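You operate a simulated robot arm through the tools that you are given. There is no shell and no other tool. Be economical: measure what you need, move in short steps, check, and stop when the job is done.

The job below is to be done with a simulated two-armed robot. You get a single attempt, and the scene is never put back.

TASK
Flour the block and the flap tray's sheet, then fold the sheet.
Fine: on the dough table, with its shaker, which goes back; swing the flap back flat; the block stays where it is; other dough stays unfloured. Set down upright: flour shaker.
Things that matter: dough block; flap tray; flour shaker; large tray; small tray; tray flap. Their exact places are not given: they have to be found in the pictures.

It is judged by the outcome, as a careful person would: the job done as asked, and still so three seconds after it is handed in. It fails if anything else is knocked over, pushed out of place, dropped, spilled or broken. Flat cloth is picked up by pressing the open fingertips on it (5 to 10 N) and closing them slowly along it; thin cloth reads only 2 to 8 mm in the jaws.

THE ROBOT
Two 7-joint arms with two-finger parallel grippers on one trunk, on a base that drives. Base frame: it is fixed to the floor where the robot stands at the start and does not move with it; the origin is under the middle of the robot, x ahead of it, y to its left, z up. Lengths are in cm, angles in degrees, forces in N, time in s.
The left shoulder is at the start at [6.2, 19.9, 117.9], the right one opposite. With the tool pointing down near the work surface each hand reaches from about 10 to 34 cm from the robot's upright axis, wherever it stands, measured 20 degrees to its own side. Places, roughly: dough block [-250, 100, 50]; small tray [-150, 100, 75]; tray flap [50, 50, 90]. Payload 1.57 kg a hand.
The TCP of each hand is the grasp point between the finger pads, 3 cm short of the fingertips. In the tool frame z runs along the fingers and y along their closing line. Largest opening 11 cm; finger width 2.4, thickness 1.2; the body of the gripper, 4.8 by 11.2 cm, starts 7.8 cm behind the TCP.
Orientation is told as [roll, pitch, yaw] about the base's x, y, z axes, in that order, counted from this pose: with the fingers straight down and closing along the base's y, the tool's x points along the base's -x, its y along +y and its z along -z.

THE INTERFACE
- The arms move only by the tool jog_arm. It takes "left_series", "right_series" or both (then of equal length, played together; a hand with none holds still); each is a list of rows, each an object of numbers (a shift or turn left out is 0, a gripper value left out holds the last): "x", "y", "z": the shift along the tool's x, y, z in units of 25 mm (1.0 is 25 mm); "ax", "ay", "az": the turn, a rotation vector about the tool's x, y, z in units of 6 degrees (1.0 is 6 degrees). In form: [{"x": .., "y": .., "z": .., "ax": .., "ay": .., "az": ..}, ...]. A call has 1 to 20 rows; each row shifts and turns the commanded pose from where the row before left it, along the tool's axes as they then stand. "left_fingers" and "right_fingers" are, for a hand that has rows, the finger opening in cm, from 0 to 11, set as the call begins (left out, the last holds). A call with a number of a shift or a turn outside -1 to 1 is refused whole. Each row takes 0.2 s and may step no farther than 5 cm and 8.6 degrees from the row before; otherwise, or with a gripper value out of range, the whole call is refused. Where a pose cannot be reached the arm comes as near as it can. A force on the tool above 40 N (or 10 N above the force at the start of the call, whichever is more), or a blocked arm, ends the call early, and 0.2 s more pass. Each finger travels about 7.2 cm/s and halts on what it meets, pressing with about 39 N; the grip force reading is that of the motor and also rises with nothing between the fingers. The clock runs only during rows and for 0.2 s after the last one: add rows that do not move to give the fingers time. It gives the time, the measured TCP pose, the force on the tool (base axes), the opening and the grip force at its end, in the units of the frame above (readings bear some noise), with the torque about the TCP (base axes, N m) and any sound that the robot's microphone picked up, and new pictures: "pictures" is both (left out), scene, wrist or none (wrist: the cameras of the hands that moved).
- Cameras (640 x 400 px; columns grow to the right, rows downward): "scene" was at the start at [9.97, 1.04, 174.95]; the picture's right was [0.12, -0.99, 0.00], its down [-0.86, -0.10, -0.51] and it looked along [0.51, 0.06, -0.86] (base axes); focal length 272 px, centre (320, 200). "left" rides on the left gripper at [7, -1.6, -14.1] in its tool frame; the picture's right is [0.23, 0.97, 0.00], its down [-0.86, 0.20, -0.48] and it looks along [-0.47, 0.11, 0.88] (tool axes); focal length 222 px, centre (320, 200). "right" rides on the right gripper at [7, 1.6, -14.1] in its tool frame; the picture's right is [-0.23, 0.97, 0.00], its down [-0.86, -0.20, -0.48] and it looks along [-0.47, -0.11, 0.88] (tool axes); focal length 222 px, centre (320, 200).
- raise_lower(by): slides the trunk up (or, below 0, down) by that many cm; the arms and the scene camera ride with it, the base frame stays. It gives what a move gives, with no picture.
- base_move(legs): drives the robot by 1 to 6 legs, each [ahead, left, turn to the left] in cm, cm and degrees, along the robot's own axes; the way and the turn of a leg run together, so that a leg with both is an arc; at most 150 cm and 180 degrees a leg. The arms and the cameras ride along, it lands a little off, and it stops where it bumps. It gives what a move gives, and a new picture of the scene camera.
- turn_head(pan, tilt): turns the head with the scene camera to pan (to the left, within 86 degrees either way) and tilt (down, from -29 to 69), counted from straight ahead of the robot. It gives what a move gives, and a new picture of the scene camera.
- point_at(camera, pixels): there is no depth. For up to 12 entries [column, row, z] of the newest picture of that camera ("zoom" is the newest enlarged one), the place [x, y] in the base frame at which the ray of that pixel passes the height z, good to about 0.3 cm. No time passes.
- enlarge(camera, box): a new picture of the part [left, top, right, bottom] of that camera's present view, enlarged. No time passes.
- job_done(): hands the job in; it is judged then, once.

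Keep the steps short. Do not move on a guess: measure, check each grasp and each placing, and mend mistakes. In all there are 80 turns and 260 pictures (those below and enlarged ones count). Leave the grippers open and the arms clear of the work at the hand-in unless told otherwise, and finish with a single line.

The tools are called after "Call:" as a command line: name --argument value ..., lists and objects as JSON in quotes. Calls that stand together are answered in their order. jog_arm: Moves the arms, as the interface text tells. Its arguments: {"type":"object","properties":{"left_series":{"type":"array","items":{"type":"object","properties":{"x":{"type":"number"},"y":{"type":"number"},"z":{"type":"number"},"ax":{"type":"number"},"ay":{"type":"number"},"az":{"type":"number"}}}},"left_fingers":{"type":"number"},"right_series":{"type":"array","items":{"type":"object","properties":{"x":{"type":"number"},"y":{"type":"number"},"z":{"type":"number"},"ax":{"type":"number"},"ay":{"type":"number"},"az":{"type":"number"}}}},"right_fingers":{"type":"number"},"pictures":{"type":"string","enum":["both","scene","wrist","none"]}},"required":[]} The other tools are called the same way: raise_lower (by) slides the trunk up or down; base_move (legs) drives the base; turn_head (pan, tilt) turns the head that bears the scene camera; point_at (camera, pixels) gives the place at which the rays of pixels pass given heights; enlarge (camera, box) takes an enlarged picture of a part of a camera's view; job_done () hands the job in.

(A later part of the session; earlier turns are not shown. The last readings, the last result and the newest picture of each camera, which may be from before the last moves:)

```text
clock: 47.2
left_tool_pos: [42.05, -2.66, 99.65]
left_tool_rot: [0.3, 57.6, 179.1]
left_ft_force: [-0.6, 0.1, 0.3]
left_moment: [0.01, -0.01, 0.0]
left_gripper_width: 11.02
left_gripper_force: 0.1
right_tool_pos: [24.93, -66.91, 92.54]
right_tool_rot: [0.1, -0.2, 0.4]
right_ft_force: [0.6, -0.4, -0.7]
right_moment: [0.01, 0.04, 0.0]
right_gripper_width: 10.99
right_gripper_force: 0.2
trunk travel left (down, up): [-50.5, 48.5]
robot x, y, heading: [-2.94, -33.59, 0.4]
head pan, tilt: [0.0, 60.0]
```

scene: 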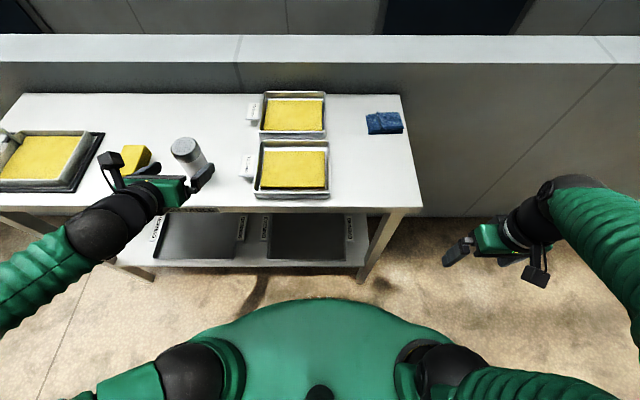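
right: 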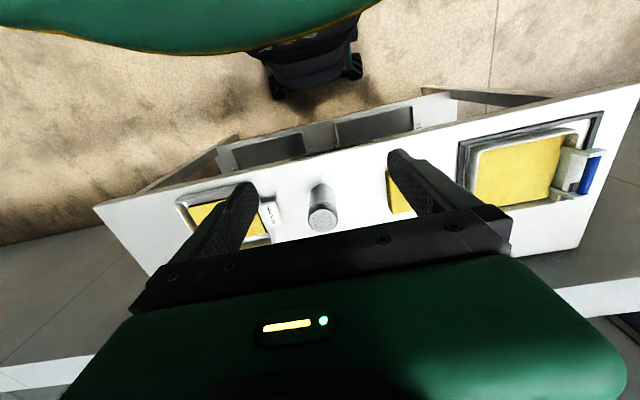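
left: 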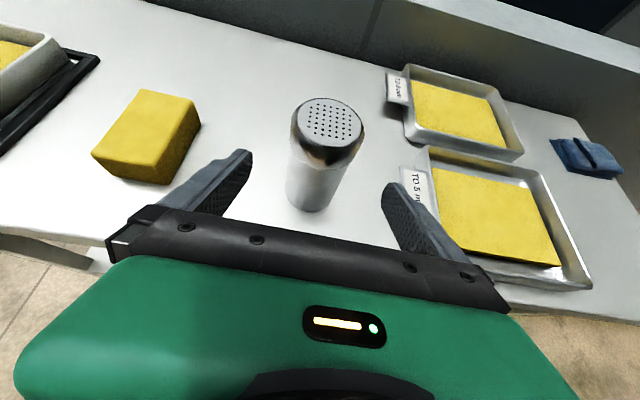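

The shaker stands centred between the fingers at [49.2, -3]. I advance along the fingers to it and check.

Call:
jog_arm --left_series '[{"z": 0.9, "x": -0.1, "y": 0.13}, {"z": 0.9, "x": -0.1}, {"z": 0.9, "x": -0.1}, {"z": 0.75}, {}]'

```text
clock: 48.5
left_tool_pos: [48.92, -3.11, 94.25]
left_tool_rot: [0.2, 57.7, 179.2]
left_ft_force: [-0.2, -0.3, 0.0]
left_moment: [0.04, 0.02, 0.01]
left_gripper_width: 10.99
left_gripper_force: 0.0
right_tool_pos: [24.76, -66.86, 92.58]
right_tool_rot: [0.0, 0.0, 0.3]
right_ft_force: [0.5, 0.1, -0.3]
right_moment: [-0.01, -0.02, -0.03]
right_gripper_width: 11.0
right_gripper_force: 0.0
trunk travel left (down, up): [-50.5, 48.5]
robot x, y, heading: [-2.84, -33.52, 0.3]
head pan, tilt: [0.0, 60.0]
```

scene: 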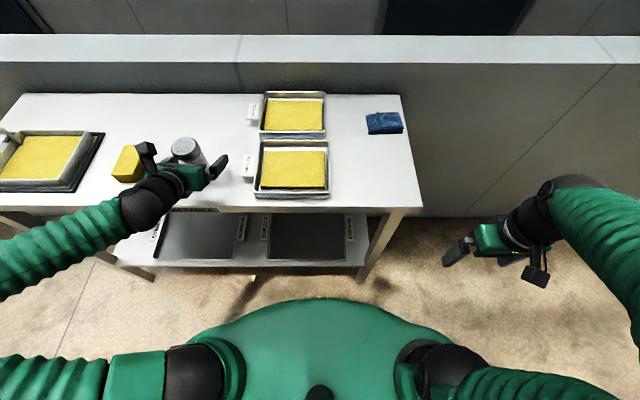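
left: 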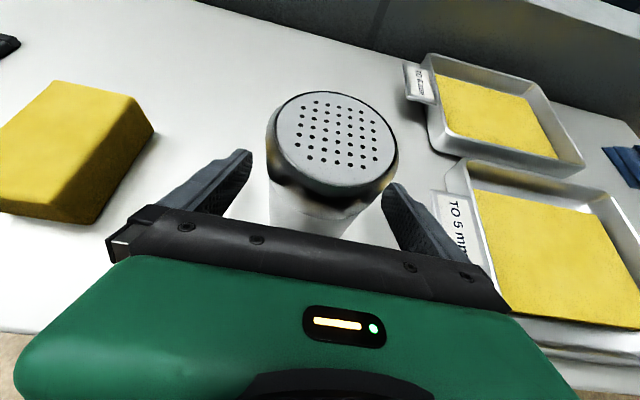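

The shaker is between the pads. I close the fingers on it.

Call:
jog_arm --left_series '[{}, {}, {}, {}, {}, {}]' --left_fingers 4.5 --pictures "wrist"

```text
clock: 49.9
left_tool_pos: [48.82, -3.1, 94.33]
left_tool_rot: [0.3, 57.6, 179.2]
left_ft_force: [-0.7, 0.1, 0.2]
left_moment: [0.03, 0.02, 0.01]
left_gripper_width: 5.69
left_gripper_force: 39.1
right_tool_pos: [24.8, -66.92, 92.55]
right_tool_rot: [0.1, -0.1, 0.3]
right_ft_force: [0.5, -0.4, 0.6]
right_moment: [0.01, 0.0, 0.03]
right_gripper_width: 11.0
right_gripper_force: 0.1
trunk travel left (down, up): [-50.5, 48.5]
robot x, y, heading: [-2.76, -33.62, 0.2]
head pan, tilt: [0.0, 60.0]
```

left: 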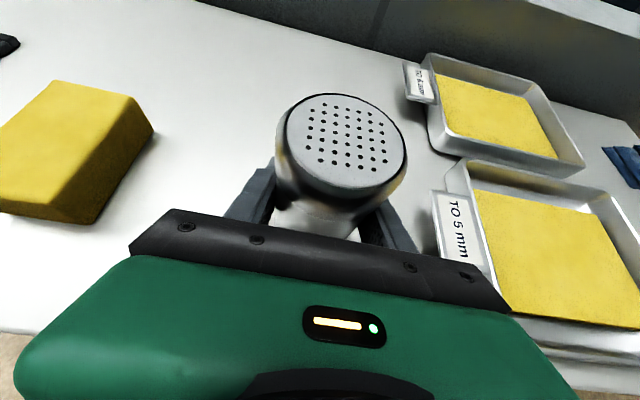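

Gripped at 5.69 cm. I lift it with the trunk and check that it hangs firmly.

Call:
raise_lower --by 18

Call:
jog_arm --left_series '[{"ay": 1}, {"ay": 1}, {"ay": 1}, {"ay": 1}, {"ay": 1}, {"ay": 1}, {"ay": 1}, {"ay": 1}, {}]'

```text
clock: 51.9
left_tool_pos: [48.94, -3.18, 112.23]
left_tool_rot: [0.4, 57.5, 179.1]
left_ft_force: [0.2, 0.0, -1.9]
left_moment: [-0.01, -0.01, 0.02]
left_gripper_width: 5.73
left_gripper_force: 38.3
right_tool_pos: [24.88, -66.85, 110.54]
right_tool_rot: [0.0, -0.2, 0.4]
right_ft_force: [0.1, -0.2, 0.5]
right_moment: [-0.01, -0.03, 0.0]
right_gripper_width: 11.01
right_gripper_force: 0.0
trunk travel left (down, up): [-68.5, 30.5]
robot x, y, heading: [-2.77, -33.78, 0.1]
head pan, tilt: [0.0, 60.0]
```

```text
clock: 53.5
left_tool_pos: [48.18, -1.85, 110.24]
left_tool_rot: [-104.9, 78.4, 72.7]
left_ft_force: [-1.0, 0.5, -2.9]
left_moment: [-0.01, -0.01, -0.02]
left_gripper_width: 5.72
left_gripper_force: 39.1
right_tool_pos: [24.8, -66.76, 110.62]
right_tool_rot: [0.0, -0.1, 0.3]
right_ft_force: [-0.6, 0.0, 0.1]
right_moment: [-0.02, -0.04, 0.04]
right_gripper_width: 11.0
right_gripper_force: 0.0
trunk travel left (down, up): [-68.5, 30.5]
robot x, y, heading: [-2.85, -33.24, 0.2]
head pan, tilt: [0.0, 60.0]
stopped in row 8 (left hand): the arm was blocked; the commanded pose is now the measured one
```

scene: 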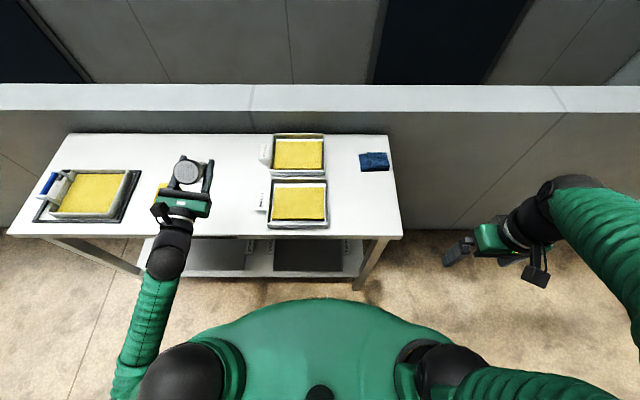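
left: 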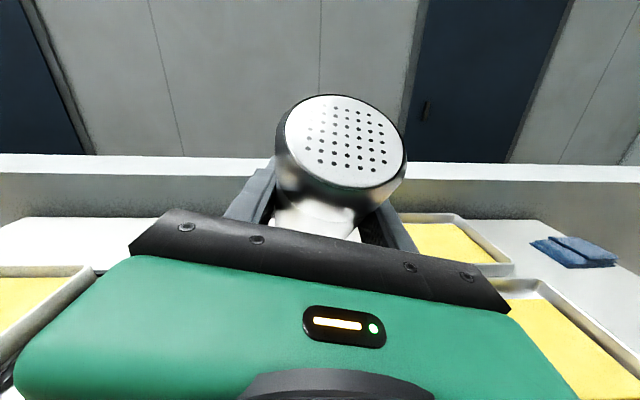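

It holds; the arm stopped at level pointing (limit), which is enough. I drive so that the lid will come over the block: left 14.4 and ahead 5.7 (TCP → [53.9, 12.5]), so that during the roll the lid stays over the block.

Call:
base_move --legs '[[5.7, 14.4, 0]]'

```text
clock: 54.9
left_tool_pos: [53.81, 11.53, 110.94]
left_tool_rot: [-106.8, 77.9, 71.3]
left_ft_force: [0.4, -0.7, -1.6]
left_moment: [-0.01, 0.04, 0.07]
left_gripper_width: 5.72
left_gripper_force: 39.2
right_tool_pos: [30.64, -53.47, 110.34]
right_tool_rot: [0.6, -0.1, 0.4]
right_ft_force: [0.4, -0.1, -0.6]
right_moment: [-0.03, 0.0, -0.02]
right_gripper_width: 10.99
right_gripper_force: 0.1
trunk travel left (down, up): [-68.5, 30.5]
robot x, y, heading: [2.56, -19.4, 0.3]
head pan, tilt: [0.0, 60.0]
```

scene: 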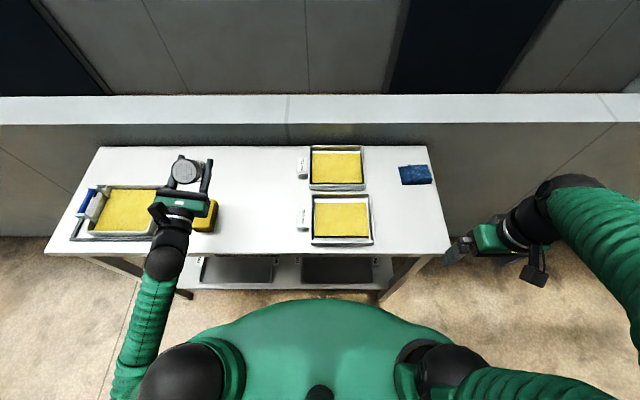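

I verify the block's location, then roll halfway (15 rows) and check.

Call:
point_at --camera "scene" --pixels '[[216, 200, 93], [214, 230, 93], [193, 231, 93]]'

Call:
jog_arm --left_series '[{"az": -1}, {"az": -1}, {"az": -1}, {"az": -1}, {"az": -1}, {"az": -1}, {"az": -1}, {"az": -1}, {"az": -1}, {"az": -1}, {"az": -1}, {"az": -1}]'

```text
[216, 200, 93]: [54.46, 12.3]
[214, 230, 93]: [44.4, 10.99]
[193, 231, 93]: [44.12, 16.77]
```

```text
clock: 57.5
left_tool_pos: [53.86, 12.98, 110.4]
left_tool_rot: [93.7, 29.4, -90.6]
left_ft_force: [0.0, 0.6, -2.0]
left_moment: [0.02, -0.03, -0.03]
left_gripper_width: 5.77
left_gripper_force: 39.3
right_tool_pos: [30.62, -52.4, 110.55]
right_tool_rot: [-0.1, -0.1, 0.3]
right_ft_force: [0.5, 0.3, 0.1]
right_moment: [-0.02, 0.01, 0.02]
right_gripper_width: 10.98
right_gripper_force: 0.0
trunk travel left (down, up): [-68.5, 30.5]
robot x, y, heading: [2.79, -19.39, 0.1]
head pan, tilt: [0.0, 60.0]
```

scene: 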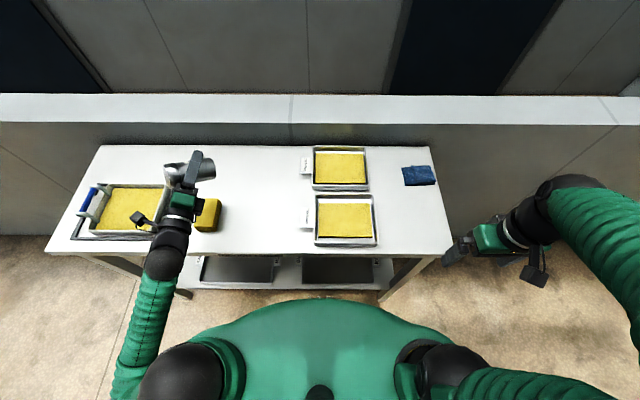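
left: 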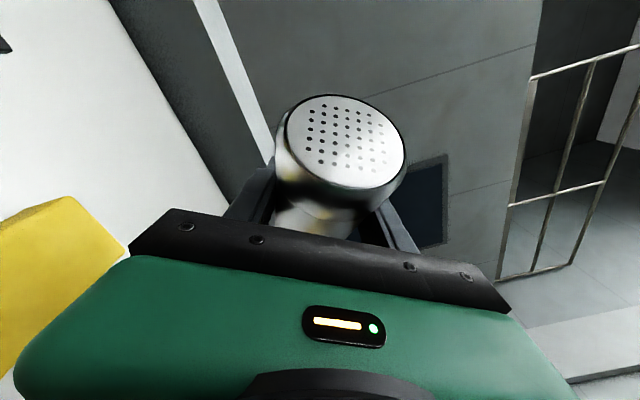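

The lid now points left, still level. I shift 2.5 cm to the right so the lid falls over the block (y 11.5–17.3), and roll on by 60°.

Call:
jog_arm --left_series '[{"x": -1}, {"az": -1}, {"az": -1}, {"az": -1}, {"az": -1}, {"az": -1}, {"az": -1}, {"az": -1}, {"az": -1}, {"az": -1}, {"az": -1}]'

```text
clock: 58.1
left_tool_pos: [53.3, 11.39, 107.61]
left_tool_rot: [89.1, 31.9, -93.6]
left_ft_force: [-0.2, 0.6, -2.0]
left_moment: [-0.01, -0.07, 0.0]
left_gripper_width: 5.73
left_gripper_force: 39.4
right_tool_pos: [30.56, -52.52, 110.56]
right_tool_rot: [0.0, -0.1, 0.4]
right_ft_force: [-0.7, 0.3, -0.4]
right_moment: [0.04, 0.0, 0.04]
right_gripper_width: 11.0
right_gripper_force: 0.1
trunk travel left (down, up): [-68.5, 30.5]
robot x, y, heading: [3.07, -19.64, 0.1]
head pan, tilt: [0.0, 60.0]
stopped in row 2 (left hand): the arm was blocked; the commanded pose is now the measured one
```

scene: 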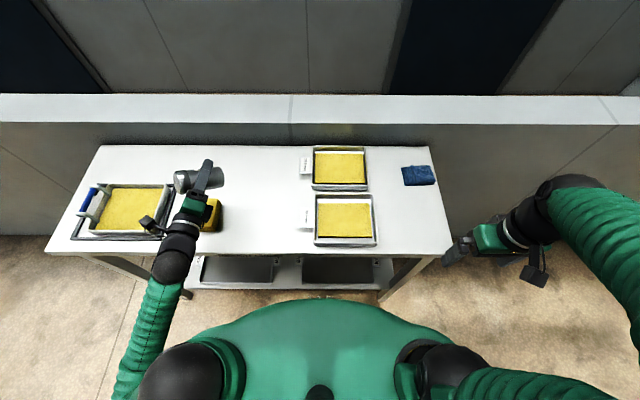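
left: 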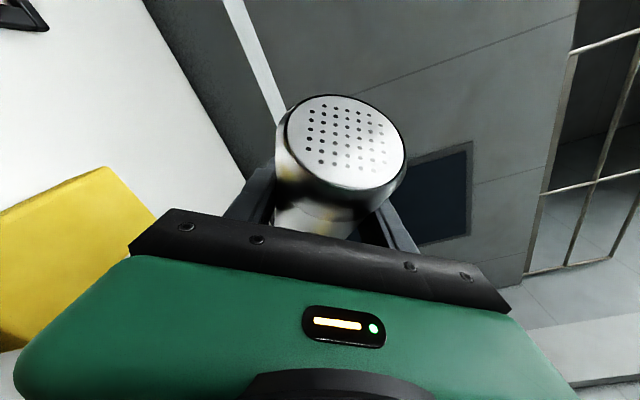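

The arm is blocked there (a joint limit). The earlier free roll was with the fingers 30° down, so I first tip the fingers down by 30° about the lid's axis, then roll on.

Call:
jog_arm --left_series '[{"ax": 1}, {"ax": 1}, {"ax": 1}, {"ax": 1}, {"ax": 1}, {}]' --pictures "none"

Call:
jog_arm --left_series '[{"az": -1}, {"az": -1}, {"az": -1}, {"az": -1}, {"az": -1}, {}]' --pictures "scene"

```text
clock: 59.0
left_tool_pos: [54.31, 13.22, 108.38]
left_tool_rot: [68.5, 39.1, -95.0]
left_ft_force: [0.4, -0.5, -1.6]
left_moment: [0.0, -0.02, 0.01]
left_gripper_width: 5.71
left_gripper_force: 39.3
left hand out of reach, approached as far as the arm can: row 2, 3
right_tool_pos: [30.68, -52.34, 110.66]
right_tool_rot: [-0.1, 0.0, 0.4]
right_ft_force: [0.4, -0.4, -0.6]
right_moment: [0.0, -0.01, 0.01]
right_gripper_width: 10.99
right_gripper_force: 0.0
trunk travel left (down, up): [-68.5, 30.5]
robot x, y, heading: [2.99, -19.63, 0.5]
head pan, tilt: [0.0, 60.0]
stopped in row 4 (left hand): the arm was blocked; the commanded pose is now the measured one
```

```text
clock: 60.4
left_tool_pos: [54.22, 13.32, 108.3]
left_tool_rot: [73.1, 10.2, -84.3]
left_ft_force: [0.0, 0.3, -2.0]
left_moment: [-0.01, -0.02, 0.01]
left_gripper_width: 5.71
left_gripper_force: 38.5
right_tool_pos: [30.58, -52.31, 110.61]
right_tool_rot: [-0.1, 0.0, 0.4]
right_ft_force: [-0.6, -0.6, -0.2]
right_moment: [0.0, -0.01, -0.01]
right_gripper_width: 10.99
right_gripper_force: 0.0
trunk travel left (down, up): [-68.5, 30.5]
robot x, y, heading: [2.91, -19.65, 0.4]
head pan, tilt: [0.0, 60.0]
```

scene: 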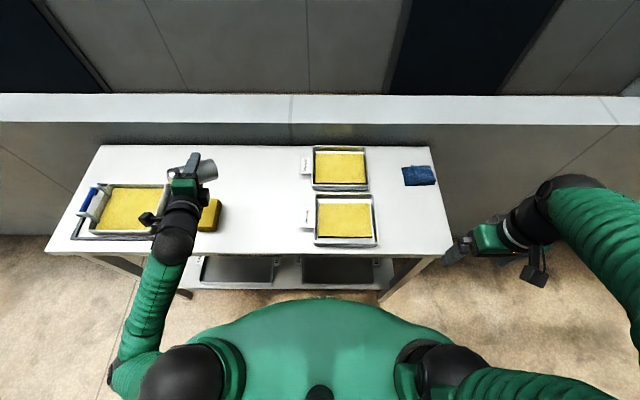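

The roll works again here; the lid is still slightly above level. I roll on by 60°.

Call:
jog_arm --left_series '[{"az": -1}, {"az": -1}, {"az": -1}, {"az": -1}, {"az": -1}, {"az": -1}, {"az": -1}, {"az": -1}, {"az": -1}, {"az": -1}]'

```text
clock: 62.5
left_tool_pos: [54.34, 13.25, 108.23]
left_tool_rot: [65.5, -46.7, -62.9]
left_ft_force: [0.4, 0.3, -2.6]
left_moment: [-0.01, -0.03, 0.0]
left_gripper_width: 5.71
left_gripper_force: 39.0
right_tool_pos: [30.64, -52.42, 110.58]
right_tool_rot: [-0.2, -0.1, 0.3]
right_ft_force: [-0.4, -0.9, 0.1]
right_moment: [0.02, 0.01, 0.01]
right_gripper_width: 11.0
right_gripper_force: 0.1
trunk travel left (down, up): [-68.5, 30.5]
robot x, y, heading: [3.04, -19.65, 0.2]
head pan, tilt: [0.0, 60.0]
```

scene: 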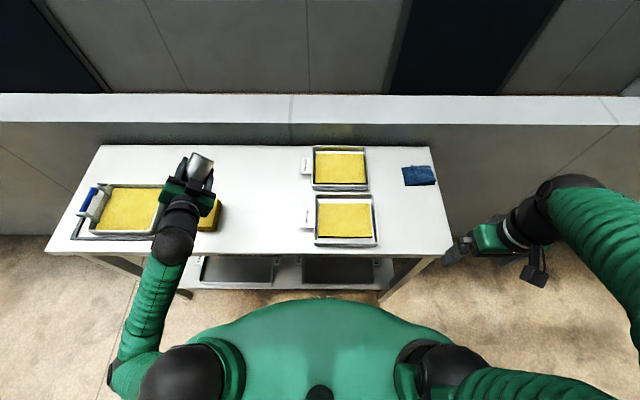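
left: 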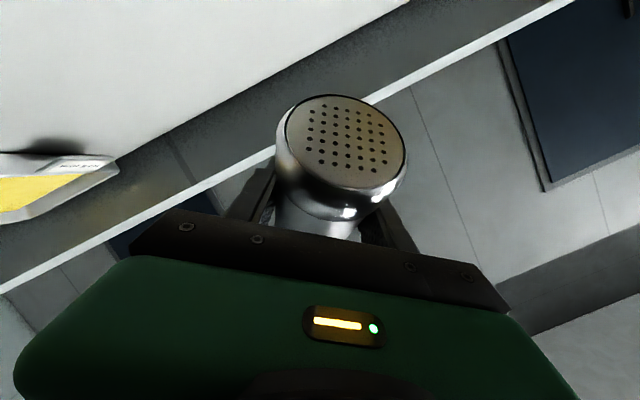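

The lid points back and 27° down; no flour yet. I finish the roll and then tip the fingers up so the lid faces down over the block.

Call:
jog_arm --left_series '[{"az": -1}, {"az": -1}, {"az": -1}, {"az": -1}, {"az": -1}, {"az": -1}, {"ay": -1}, {"ay": -1}, {"ay": -1}, {"ay": -1}, {}]'

```text
clock: 64.2
left_tool_pos: [53.09, 16.79, 109.71]
left_tool_rot: [60.0, -67.2, -51.0]
left_ft_force: [0.0, -0.7, -2.4]
left_moment: [0.01, -0.04, -0.01]
left_gripper_width: 5.74
left_gripper_force: 39.3
left hand out of reach, approached as far as the arm can: row 7, 8
right_tool_pos: [30.41, -52.23, 110.53]
right_tool_rot: [-0.1, 0.0, 0.5]
right_ft_force: [0.0, 0.0, -0.4]
right_moment: [0.03, -0.05, -0.04]
right_gripper_width: 10.96
right_gripper_force: 0.2
trunk travel left (down, up): [-68.5, 30.5]
robot x, y, heading: [2.77, -19.28, 0.9]
head pan, tilt: [0.0, 60.0]
stopped in row 8 (left hand): the arm was blocked; the commanded pose is now the measured one
```

scene: 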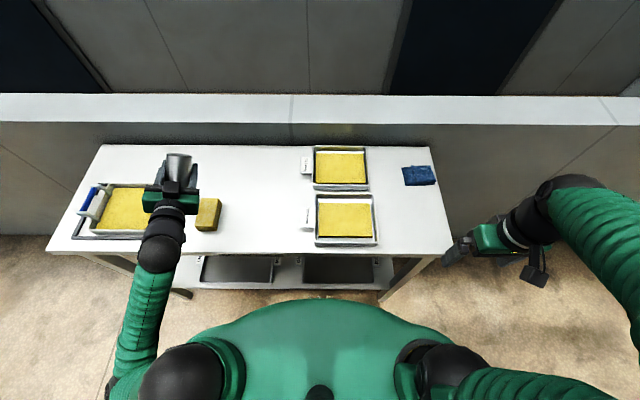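
left: 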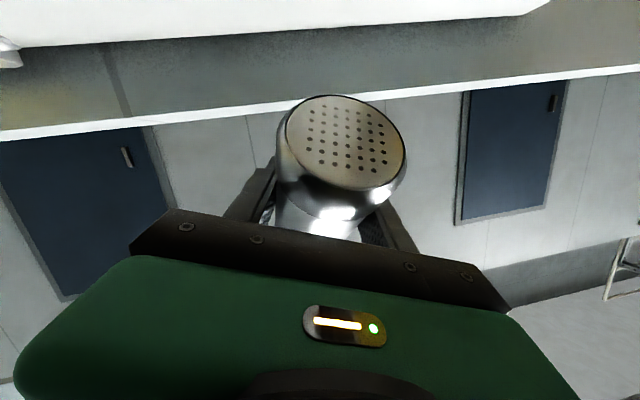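

The lid is now 42° below level. I look at the block for flour.

Call:
enlarge --camera "scene" --box '[140, 150, 260, 250]'

```text
4.00 times, centred on (200, 200) of scene
```

zoom: 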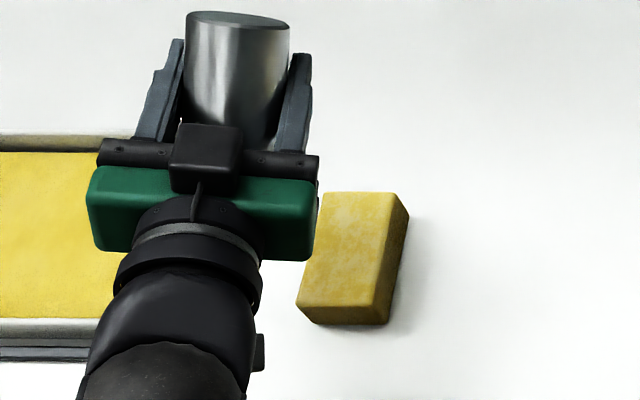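

Pale flour shows on the block, so it pours at this tilt. I lower 6 cm, centre over the block, and shake along its length.

Call:
raise_lower --by -6

Call:
jog_arm --left_series '[{"y": -1}, {"y": -0.3, "x": 0.5}, {"x": -0.7}, {"x": 0.7, "z": 0.7}, {"x": -0.7}, {"x": 0.7, "z": 0.5}, {"x": -0.7}, {"x": 0.7, "z": -0.8}, {"x": -0.7}, {"x": 0.7, "z": -0.8}, {"x": -0.7}, {"x": 0.7, "z": -0.8}, {"x": -0.7}, {"x": 0.7, "z": -0.5}, {"x": -0.5}]'

Call:
enlarge --camera "scene" --box '[120, 140, 260, 240]'

```text
clock: 65.2
left_tool_pos: [53.21, 16.81, 103.7]
left_tool_rot: [60.0, -67.2, -50.9]
left_ft_force: [-0.2, 0.4, -1.8]
left_moment: [0.02, -0.04, 0.02]
left_gripper_width: 5.71
left_gripper_force: 38.5
right_tool_pos: [30.76, -52.44, 104.74]
right_tool_rot: [-0.1, -0.1, 0.6]
right_ft_force: [-0.5, -0.1, 0.1]
right_moment: [0.0, -0.02, -0.03]
right_gripper_width: 11.0
right_gripper_force: 0.0
trunk travel left (down, up): [-62.5, 36.5]
robot x, y, heading: [2.95, -19.53, 0.5]
head pan, tilt: [0.0, 60.0]
```

```text
clock: 65.6
left_tool_pos: [53.27, 17.85, 104.85]
left_tool_rot: [70.4, -53.5, -60.8]
left_ft_force: [-0.2, 0.0, -2.7]
left_moment: [0.01, -0.04, -0.02]
left_gripper_width: 5.71
left_gripper_force: 38.8
left hand out of reach, approached as far as the arm can: row 1, 2
right_tool_pos: [30.7, -52.35, 104.55]
right_tool_rot: [-0.2, -0.2, 0.6]
right_ft_force: [0.3, 0.0, 0.0]
right_moment: [-0.01, -0.01, -0.01]
right_gripper_width: 11.0
right_gripper_force: 0.1
trunk travel left (down, up): [-62.5, 36.5]
robot x, y, heading: [2.84, -19.42, 0.4]
head pan, tilt: [0.0, 60.0]
stopped in row 2 (left hand): the arm was blocked; the commanded pose is now the measured one
```

scene: 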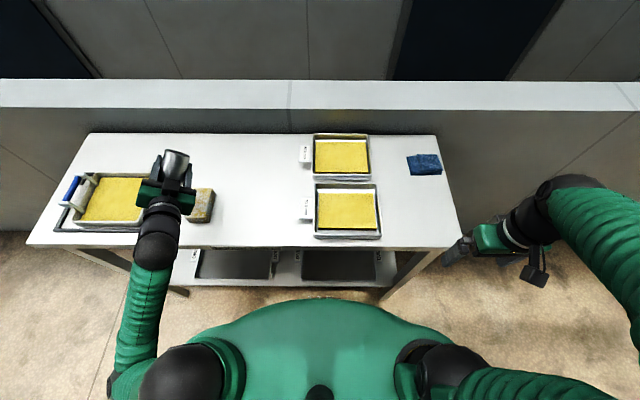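
left: 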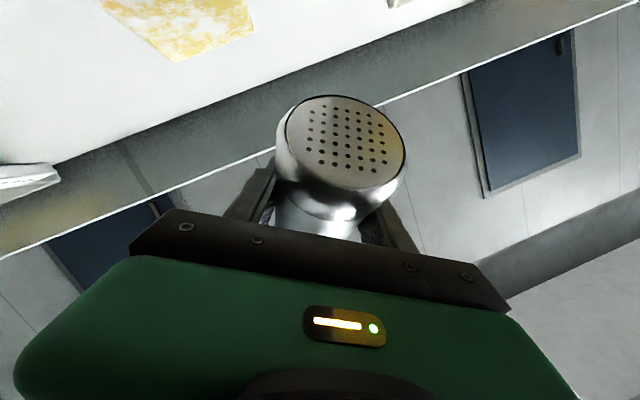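

```text
4.00 times, centred on (190, 190) of scene
```

zoom: 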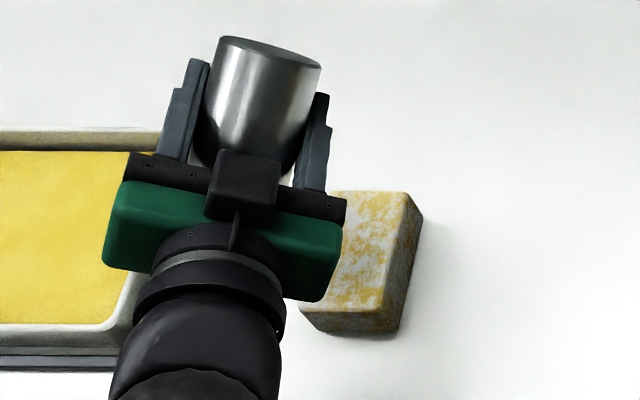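

The block is getting well covered, even without shaking. The arm is at a limit, so I use the base: 3 cm to the right to centre the lid, which also gives more time.

Call:
base_move --legs '[[0, -3, 0], [2, 0, 0], [-2, 0, 0]]'

Call:
enlarge --camera "scene" --box '[120, 140, 280, 240]'

```text
clock: 67.2
left_tool_pos: [53.67, 15.56, 104.59]
left_tool_rot: [70.0, -53.7, -60.2]
left_ft_force: [0.3, 0.7, -3.0]
left_moment: [-0.01, -0.02, -0.06]
left_gripper_width: 5.69
left_gripper_force: 38.9
right_tool_pos: [31.07, -54.57, 104.64]
right_tool_rot: [-0.3, 0.0, 0.6]
right_ft_force: [0.5, 0.1, 0.8]
right_moment: [-0.01, 0.0, 0.0]
right_gripper_width: 11.01
right_gripper_force: 0.1
trunk travel left (down, up): [-62.5, 36.5]
robot x, y, heading: [3.41, -22.35, 0.3]
head pan, tilt: [0.0, 60.0]
```

scene: 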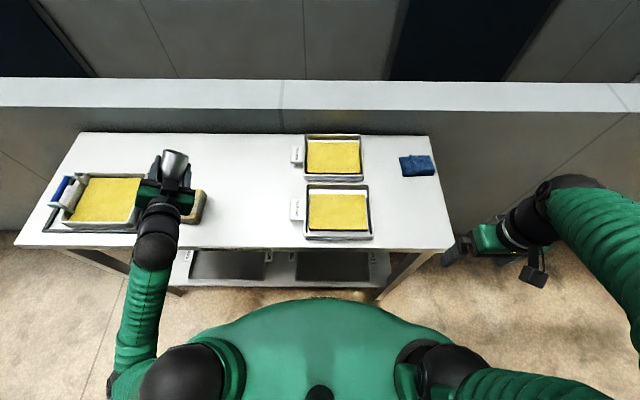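

```text
4.00 times, centred on (200, 190) of scene
```

zoom: 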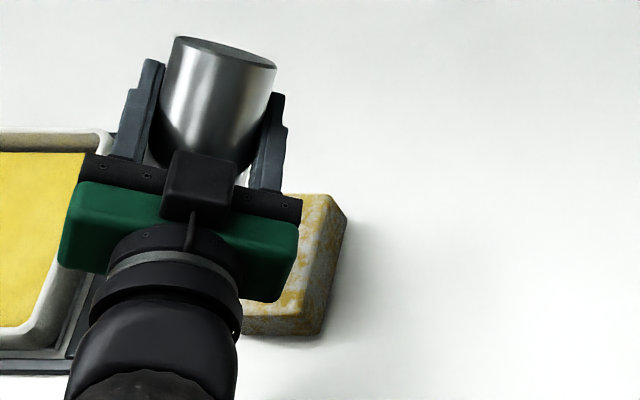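

I roll the lid back toward level (36°) to stop the flow, then drive to the sheet and look at the block on the way.

Call:
jog_arm --left_series '[{}, {}, {}, {}, {}, {"az": 1}, {"az": 1}, {"az": 1}, {"az": 1}, {"az": 1}, {"az": 1}, {"az": 1}, {}]' --pictures "none"

Call:
base_move --legs '[[4, 20, 0]]'

Call:
enlarge --camera "scene" --box '[150, 130, 310, 230]'

```text
clock: 70.0
left_tool_pos: [53.21, 15.07, 104.83]
left_tool_rot: [78.3, -12.7, -73.9]
left_ft_force: [-0.4, 0.7, -1.9]
left_moment: [0.02, -0.05, 0.01]
left_gripper_width: 5.71
left_gripper_force: 39.7
right_tool_pos: [30.86, -55.2, 104.68]
right_tool_rot: [-0.2, -0.1, 0.6]
right_ft_force: [0.6, 0.4, -0.1]
right_moment: [0.01, 0.0, 0.01]
right_gripper_width: 11.02
right_gripper_force: 0.1
trunk travel left (down, up): [-62.5, 36.5]
robot x, y, heading: [3.27, -22.49, 0.5]
head pan, tilt: [0.0, 60.0]
```

```text
clock: 71.7
left_tool_pos: [56.99, 34.81, 105.14]
left_tool_rot: [78.4, -12.7, -73.8]
left_ft_force: [1.2, -0.1, -1.9]
left_moment: [-0.01, 0.01, 0.02]
left_gripper_width: 5.68
left_gripper_force: 38.9
right_tool_pos: [34.59, -35.33, 104.42]
right_tool_rot: [0.2, 0.0, 0.7]
right_ft_force: [0.3, 0.4, 0.9]
right_moment: [0.01, 0.01, 0.01]
right_gripper_width: 10.98
right_gripper_force: 0.1
trunk travel left (down, up): [-62.5, 36.5]
robot x, y, heading: [6.31, -2.54, 0.4]
head pan, tilt: [0.0, 60.0]
```

scene: 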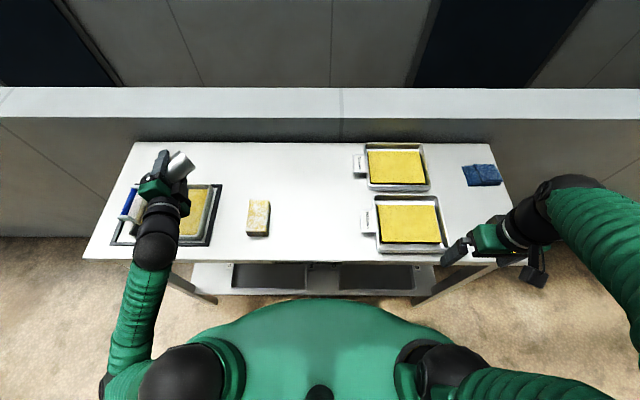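

```text
4.00 times, centred on (230, 180) of scene
```

zoom: 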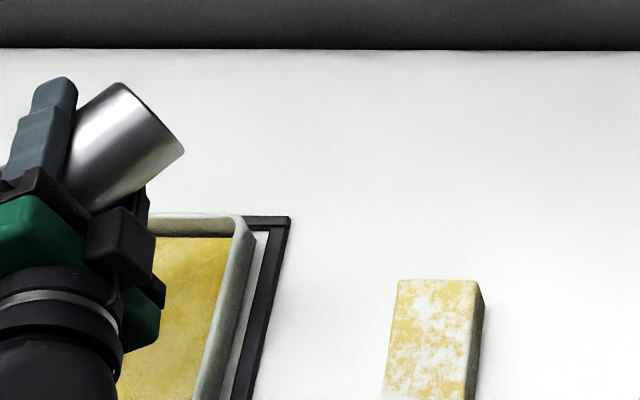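

The block is well dusted (I may add more later). Now I roll the lid down over the sheet and hold.

Call:
jog_arm --left_series '[{"az": -1}, {"az": -1}, {"az": -1}, {"az": -1}, {"az": -1}, {"az": -1}, {"az": -1}, {}, {}, {}, {}, {}, {}, {}, {}, {}, {}]' --pictures "scene"

Call:
enlarge --camera "scene" --box '[90, 140, 290, 265]'

```text
clock: 75.3
left_tool_pos: [56.99, 35.33, 104.9]
left_tool_rot: [70.6, -53.6, -60.7]
left_ft_force: [-0.4, -0.4, -1.9]
left_moment: [0.01, -0.02, 0.0]
left_gripper_width: 5.7
left_gripper_force: 39.3
right_tool_pos: [34.67, -34.84, 104.61]
right_tool_rot: [-0.1, 0.1, 0.7]
right_ft_force: [-0.7, 0.6, -0.7]
right_moment: [0.0, -0.02, 0.0]
right_gripper_width: 10.98
right_gripper_force: 0.0
trunk travel left (down, up): [-62.5, 36.5]
robot x, y, heading: [6.68, -2.11, 0.4]
head pan, tilt: [0.0, 60.0]
```

scene: 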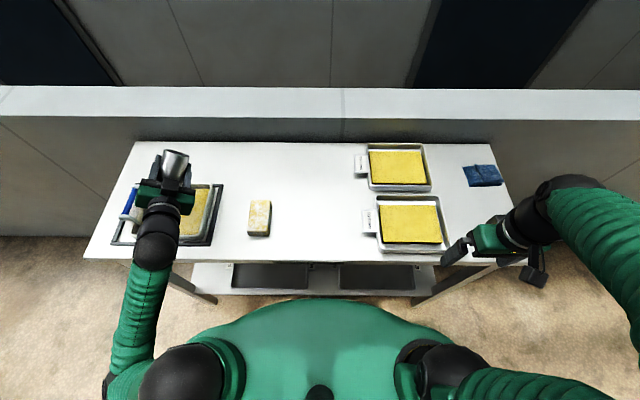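

```text
3.20 times, centred on (190, 202) of scene
```

zoom: 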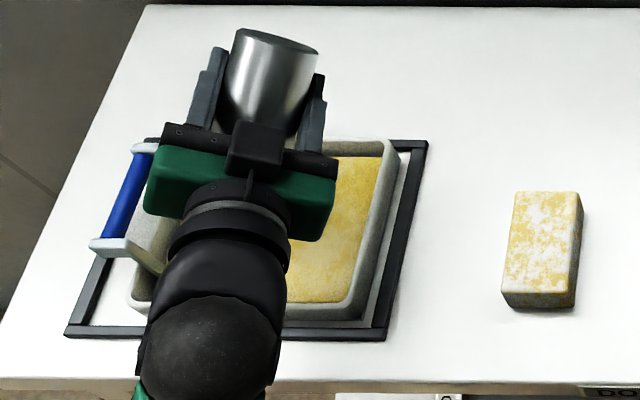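

The sheet has only a light dusting. I shake with small forward/back and roll motions.

Call:
jog_arm --left_series '[{"z": 0.6}, {"z": -0.6, "az": 0.5}, {"z": 0.6, "az": -0.5}, {"z": -0.6}, {"z": 0.6, "az": 0.5}, {"z": -0.6, "az": -0.5}, {"z": 0.6}, {"z": -0.6}, {"z": 0.6, "az": 0.5}, {"z": -0.6, "az": -0.5}, {"z": 0.6}, {"z": -0.6}, {"z": 0.6}, {"z": -0.6}]' --pictures "none"

Call:
enlarge --camera "scene" --box '[90, 140, 290, 265]'

```text
clock: 78.3
left_tool_pos: [56.96, 35.59, 105.12]
left_tool_rot: [71.2, -53.1, -61.0]
left_ft_force: [-0.3, -0.2, -1.7]
left_moment: [-0.01, 0.0, -0.02]
left_gripper_width: 5.72
left_gripper_force: 38.9
right_tool_pos: [34.58, -34.87, 104.63]
right_tool_rot: [-0.1, -0.1, 0.7]
right_ft_force: [0.2, 0.7, -0.2]
right_moment: [-0.02, 0.01, -0.02]
right_gripper_width: 10.99
right_gripper_force: 0.1
trunk travel left (down, up): [-62.5, 36.5]
robot x, y, heading: [6.57, -2.28, 0.5]
head pan, tilt: [0.0, 60.0]
```

```text
3.20 times, centred on (190, 202) of scene
```

zoom: 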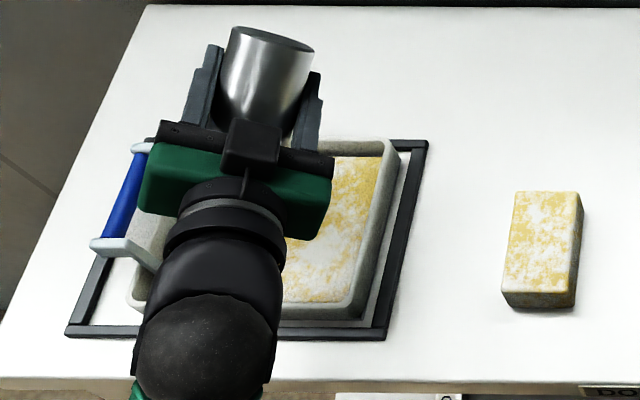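

Shaking works well. One more round of shaking for the sheet.

Call:
jog_arm --left_series '[{"z": 0.6}, {"z": -0.6, "az": 0.5}, {"z": 0.6, "az": -0.5}, {"z": -0.6}, {"z": 0.6, "az": 0.5}, {"z": -0.6, "az": -0.5}, {"z": 0.6}, {"z": -0.6}, {"z": 0.6, "az": 0.5}, {"z": -0.6, "az": -0.5}, {"z": 0.6}, {"z": -0.6}, {"z": 0.6}, {"z": -0.6}]' --pictures "none"

Call:
enlarge --camera "scene" --box '[90, 140, 290, 265]'

```text
clock: 81.3
left_tool_pos: [56.72, 35.65, 105.36]
left_tool_rot: [71.7, -52.5, -61.4]
left_ft_force: [-1.4, 1.1, -2.4]
left_moment: [0.0, -0.04, 0.0]
left_gripper_width: 5.71
left_gripper_force: 39.2
right_tool_pos: [34.6, -34.86, 104.58]
right_tool_rot: [-0.1, -0.2, 0.7]
right_ft_force: [0.4, 0.2, -0.7]
right_moment: [-0.02, 0.02, 0.0]
right_gripper_width: 11.01
right_gripper_force: 0.1
trunk travel left (down, up): [-62.5, 36.5]
robot x, y, heading: [6.57, -2.43, 0.7]
head pan, tilt: [0.0, 60.0]
```

```text
3.20 times, centred on (190, 202) of scene
```

zoom: 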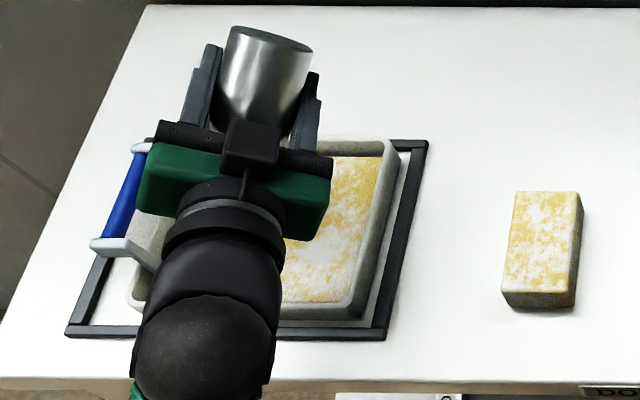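

It looks saturated at this spot. I move 4 cm ahead and 3 left for even coverage and shake again, then roll the lid up to level over the sheet.

Call:
base_move --legs '[[4, 3, 0]]'

Call:
jog_arm --left_series '[{"z": 0.6}, {"z": -0.6, "az": 0.5}, {"z": 0.6, "az": -0.5}, {"z": -0.6}, {"z": 0.6, "az": 0.5}, {"z": -0.6, "az": -0.5}, {"z": 0.6}, {"z": -0.6}, {"az": 1}, {"az": 1}, {"az": 1}, {"az": 1}, {"az": 1}, {"az": 1}, {"az": 1}, {"az": 1}, {"az": 1}, {"az": 1}, {}]' --pictures "none"

Call:
base_move --legs '[[-6, -21, 0]]'

Call:
enlarge --camera "scene" --box '[50, 140, 250, 265]'

```text
clock: 82.2
left_tool_pos: [60.61, 36.95, 105.5]
left_tool_rot: [71.6, -51.8, -61.9]
left_ft_force: [0.8, -1.3, -1.9]
left_moment: [-0.01, 0.05, 0.08]
left_gripper_width: 5.73
left_gripper_force: 39.4
right_tool_pos: [38.36, -33.27, 104.39]
right_tool_rot: [0.4, -0.1, 0.5]
right_ft_force: [0.3, -0.7, -0.1]
right_moment: [0.0, -0.02, -0.01]
right_gripper_width: 11.02
right_gripper_force: 0.1
trunk travel left (down, up): [-62.5, 36.5]
robot x, y, heading: [10.62, 0.49, 0.5]
head pan, tilt: [0.0, 60.0]
```

scene: 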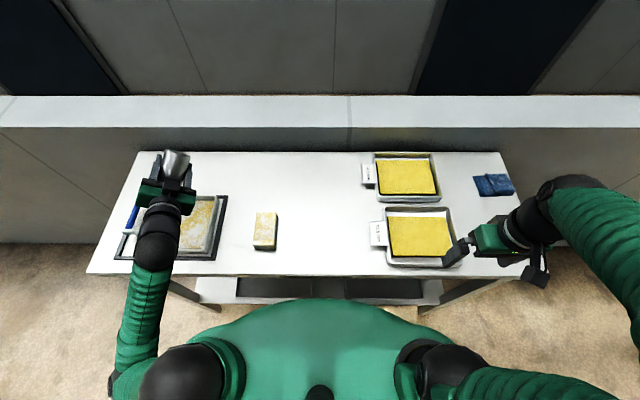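

```text
clock: 83.5
left_tool_pos: [61.43, 39.55, 106.94]
left_tool_rot: [75.9, -43.2, -65.1]
left_ft_force: [0.3, 0.5, -1.6]
left_moment: [-0.02, -0.04, 0.01]
left_gripper_width: 5.69
left_gripper_force: 38.8
right_tool_pos: [38.52, -31.98, 104.59]
right_tool_rot: [-0.1, 0.0, 0.6]
right_ft_force: [0.3, 0.0, -0.3]
right_moment: [0.0, 0.0, 0.0]
right_gripper_width: 10.99
right_gripper_force: 0.0
trunk travel left (down, up): [-62.5, 36.5]
robot x, y, heading: [10.51, 0.82, 0.6]
head pan, tilt: [0.0, 60.0]
stopped in row 6 (left hand): the arm was blocked; the commanded pose is now the measured one
```

```text
clock: 85.2
left_tool_pos: [55.61, 18.95, 106.6]
left_tool_rot: [75.6, -43.4, -64.9]
left_ft_force: [-0.5, 0.7, -1.4]
left_moment: [0.01, -0.06, -0.02]
left_gripper_width: 5.69
left_gripper_force: 39.0
right_tool_pos: [32.71, -52.56, 104.74]
right_tool_rot: [-0.3, 0.0, 0.7]
right_ft_force: [-0.2, 1.1, 0.4]
right_moment: [-0.04, 0.0, -0.02]
right_gripper_width: 11.01
right_gripper_force: 0.1
trunk travel left (down, up): [-62.5, 36.5]
robot x, y, heading: [5.0, -20.07, 0.6]
head pan, tilt: [0.0, 60.0]
```

scene: 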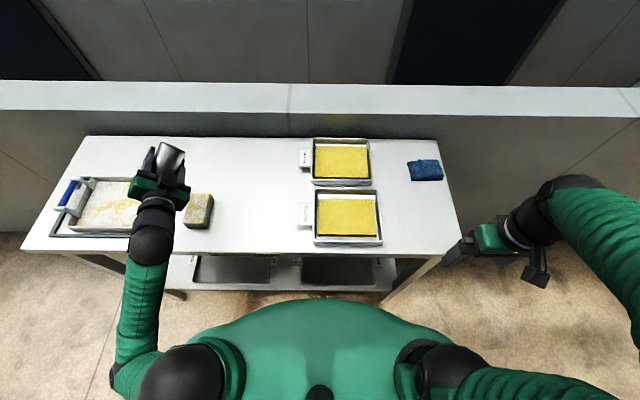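

```text
3.20 times, centred on (150, 202) of scene
```

zoom: 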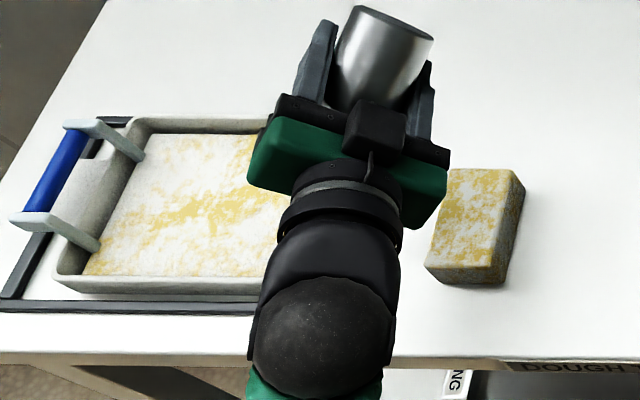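

The sheet is well floured now. I give the block a little more: 6.3 right, 2 back, then shake.

Call:
base_move --legs '[[-2, -6.3, 0]]'

Call:
jog_arm --left_series '[{"az": -1}, {"z": -0.5}, {"z": 0.5}, {"z": -0.5}, {"z": 0.5}, {"z": -0.5}, {"z": 0.5}, {"z": -0.5}, {"z": 0.5}, {"z": -0.5}, {"z": 0.5}, {"z": -0.5}, {"z": 0.5}]' --pictures "wrist"

Call:
enlarge --camera "scene" --box '[100, 140, 300, 265]'

```text
clock: 86.2
left_tool_pos: [53.59, 14.4, 105.8]
left_tool_rot: [74.9, -44.0, -64.5]
left_ft_force: [-0.6, 0.1, -2.0]
left_moment: [-0.03, -0.04, -0.07]
left_gripper_width: 5.73
left_gripper_force: 39.4
right_tool_pos: [30.61, -57.06, 105.21]
right_tool_rot: [-1.2, -0.1, 0.7]
right_ft_force: [0.8, -0.8, 1.2]
right_moment: [0.01, 0.02, 0.01]
right_gripper_width: 11.01
right_gripper_force: 0.0
trunk travel left (down, up): [-62.5, 36.5]
robot x, y, heading: [2.69, -26.26, 0.4]
head pan, tilt: [0.0, 60.0]
```

scene: 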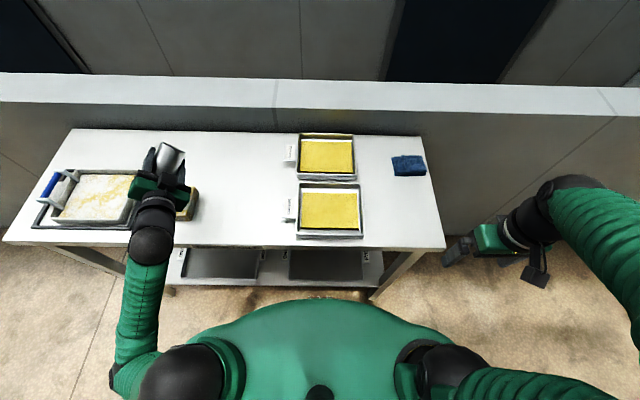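

```text
clock: 89.0
left_tool_pos: [54.22, 12.75, 106.5]
left_tool_rot: [74.0, -48.4, -62.8]
left_ft_force: [-0.1, -0.4, -2.4]
left_moment: [0.03, -0.1, 0.02]
left_gripper_width: 5.68
left_gripper_force: 38.9
left hand out of reach, approached as far as the arm can: row 2
right_tool_pos: [30.71, -59.2, 104.55]
right_tool_rot: [0.1, 0.0, 0.7]
right_ft_force: [0.1, -0.8, 0.4]
right_moment: [0.0, 0.01, 0.01]
right_gripper_width: 10.99
right_gripper_force: 0.1
trunk travel left (down, up): [-62.5, 36.5]
robot x, y, heading: [2.91, -26.28, 0.5]
head pan, tilt: [0.0, 60.0]
```

left: 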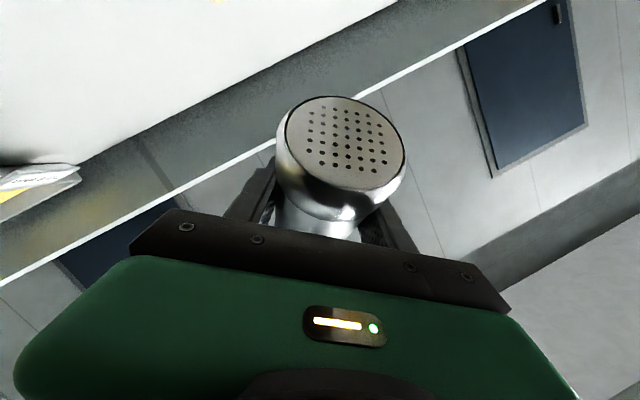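

```text
3.20 times, centred on (200, 202) of scene
```

zoom: 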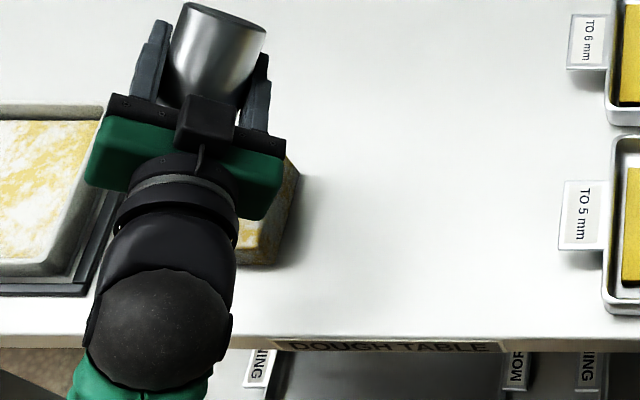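

The block is well covered. Now I turn the shaker upright again: roll back by 90° first, over the block.

Call:
jog_arm --left_series '[{"az": 1}, {"az": 1}, {"az": 1}, {"az": 1}, {"az": 1}, {"az": 1}, {"az": 1}, {"az": 1}, {"az": 1}, {"az": 1}, {"az": 1}, {"az": 1}, {"az": 1}, {"az": 1}, {"az": 1}]' --pictures "scene"

```text
clock: 92.2
left_tool_pos: [54.25, 12.68, 106.45]
left_tool_rot: [76.3, 39.5, -83.8]
left_ft_force: [0.2, -0.4, -2.1]
left_moment: [0.03, -0.02, 0.02]
left_gripper_width: 5.68
left_gripper_force: 39.0
right_tool_pos: [30.69, -59.06, 104.66]
right_tool_rot: [0.1, 0.0, 0.7]
right_ft_force: [0.6, -0.8, 0.3]
right_moment: [0.02, -0.02, -0.03]
right_gripper_width: 10.96
right_gripper_force: 0.1
trunk travel left (down, up): [-62.5, 36.5]
robot x, y, heading: [2.62, -26.17, 0.5]
head pan, tilt: [0.0, 60.0]
```

scene: 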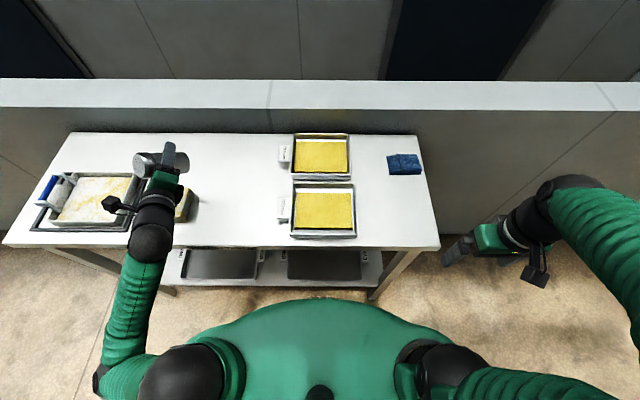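

Call:
jog_arm --left_series '[{"az": 1}, {"az": 1}, {"az": 1}, {"az": 1}, {"az": 1}, {"az": 1}, {"az": 1}, {"az": 1}, {"az": 1}, {"az": 1}, {"az": 1}]' --pictures "scene"

```text
clock: 94.6
left_tool_pos: [54.25, 12.74, 106.7]
left_tool_rot: [-56.4, 70.6, 137.1]
left_ft_force: [0.2, 0.1, -2.2]
left_moment: [0.02, -0.04, -0.01]
left_gripper_width: 5.72
left_gripper_force: 39.0
right_tool_pos: [30.56, -59.14, 104.48]
right_tool_rot: [0.1, 0.0, 0.7]
right_ft_force: [-0.1, 0.2, -0.7]
right_moment: [-0.03, -0.01, 0.01]
right_gripper_width: 11.0
right_gripper_force: 0.0
trunk travel left (down, up): [-62.5, 36.5]
robot x, y, heading: [2.54, -26.1, 0.3]
head pan, tilt: [0.0, 60.0]
```

scene: 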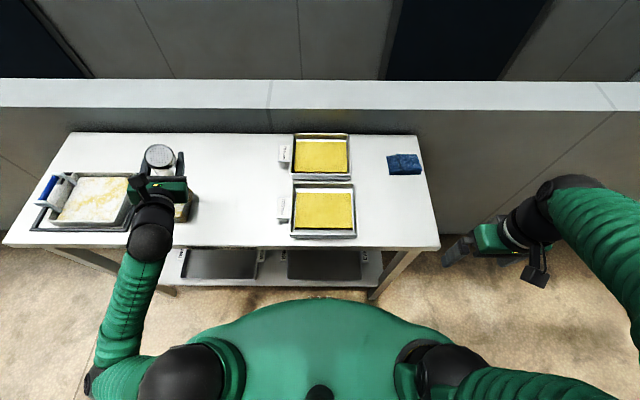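

The shaker is nearly upright (26° off by my computation). I correct it with a small turn.

Call:
jog_arm --left_series '[{"ax": -0.36, "ay": -0.86, "az": -0.57}, {"ax": -0.36, "ay": -0.86, "az": -0.57}, {"ax": -0.36, "ay": -0.86, "az": -0.57}, {"ax": -0.36, "ay": -0.86, "az": -0.57}, {}]' --pictures "none"

Call:
base_move --legs '[[-5.5, -15.8, 0]]'

Call:
enlarge --camera "scene" --box '[0, 130, 240, 280]'

```text
clock: 95.8
left_tool_pos: [54.27, 12.85, 106.58]
left_tool_rot: [-0.2, 57.7, -170.9]
left_ft_force: [0.0, 0.8, -1.3]
left_moment: [0.01, 0.0, 0.02]
left_gripper_width: 5.68
left_gripper_force: 38.9
right_tool_pos: [30.72, -58.97, 104.51]
right_tool_rot: [0.1, -0.1, 0.7]
right_ft_force: [-0.2, -0.3, -0.7]
right_moment: [-0.01, -0.01, 0.01]
right_gripper_width: 10.99
right_gripper_force: 0.0
trunk travel left (down, up): [-62.5, 36.5]
robot x, y, heading: [2.78, -26.1, 0.9]
head pan, tilt: [0.0, 60.0]
```

```text
clock: 97.3
left_tool_pos: [48.93, -2.0, 106.3]
left_tool_rot: [0.3, 57.7, -170.5]
left_ft_force: [-0.7, 0.9, -1.7]
left_moment: [0.0, -0.02, -0.01]
left_gripper_width: 5.7
left_gripper_force: 39.0
right_tool_pos: [25.72, -73.91, 104.78]
right_tool_rot: [-0.3, 0.1, 0.9]
right_ft_force: [-0.3, 0.0, 0.1]
right_moment: [0.06, -0.01, -0.03]
right_gripper_width: 11.0
right_gripper_force: 0.1
trunk travel left (down, up): [-62.5, 36.5]
robot x, y, heading: [-2.54, -41.67, 0.6]
head pan, tilt: [0.0, 60.0]
```

scene: 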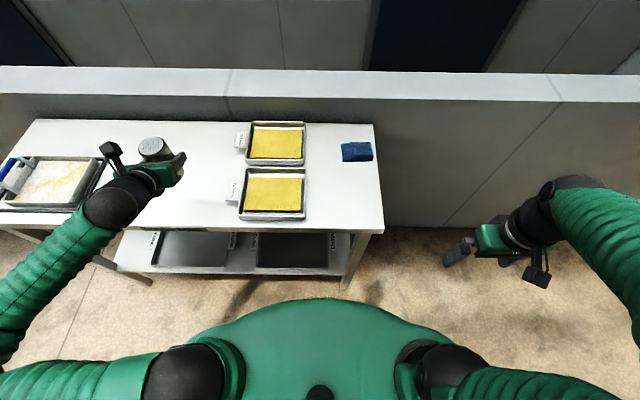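

```text
2.67 times, centred on (120, 205) of scene
```

zoom: 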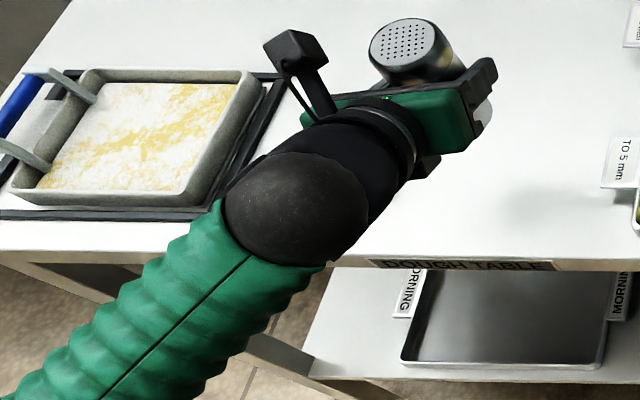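

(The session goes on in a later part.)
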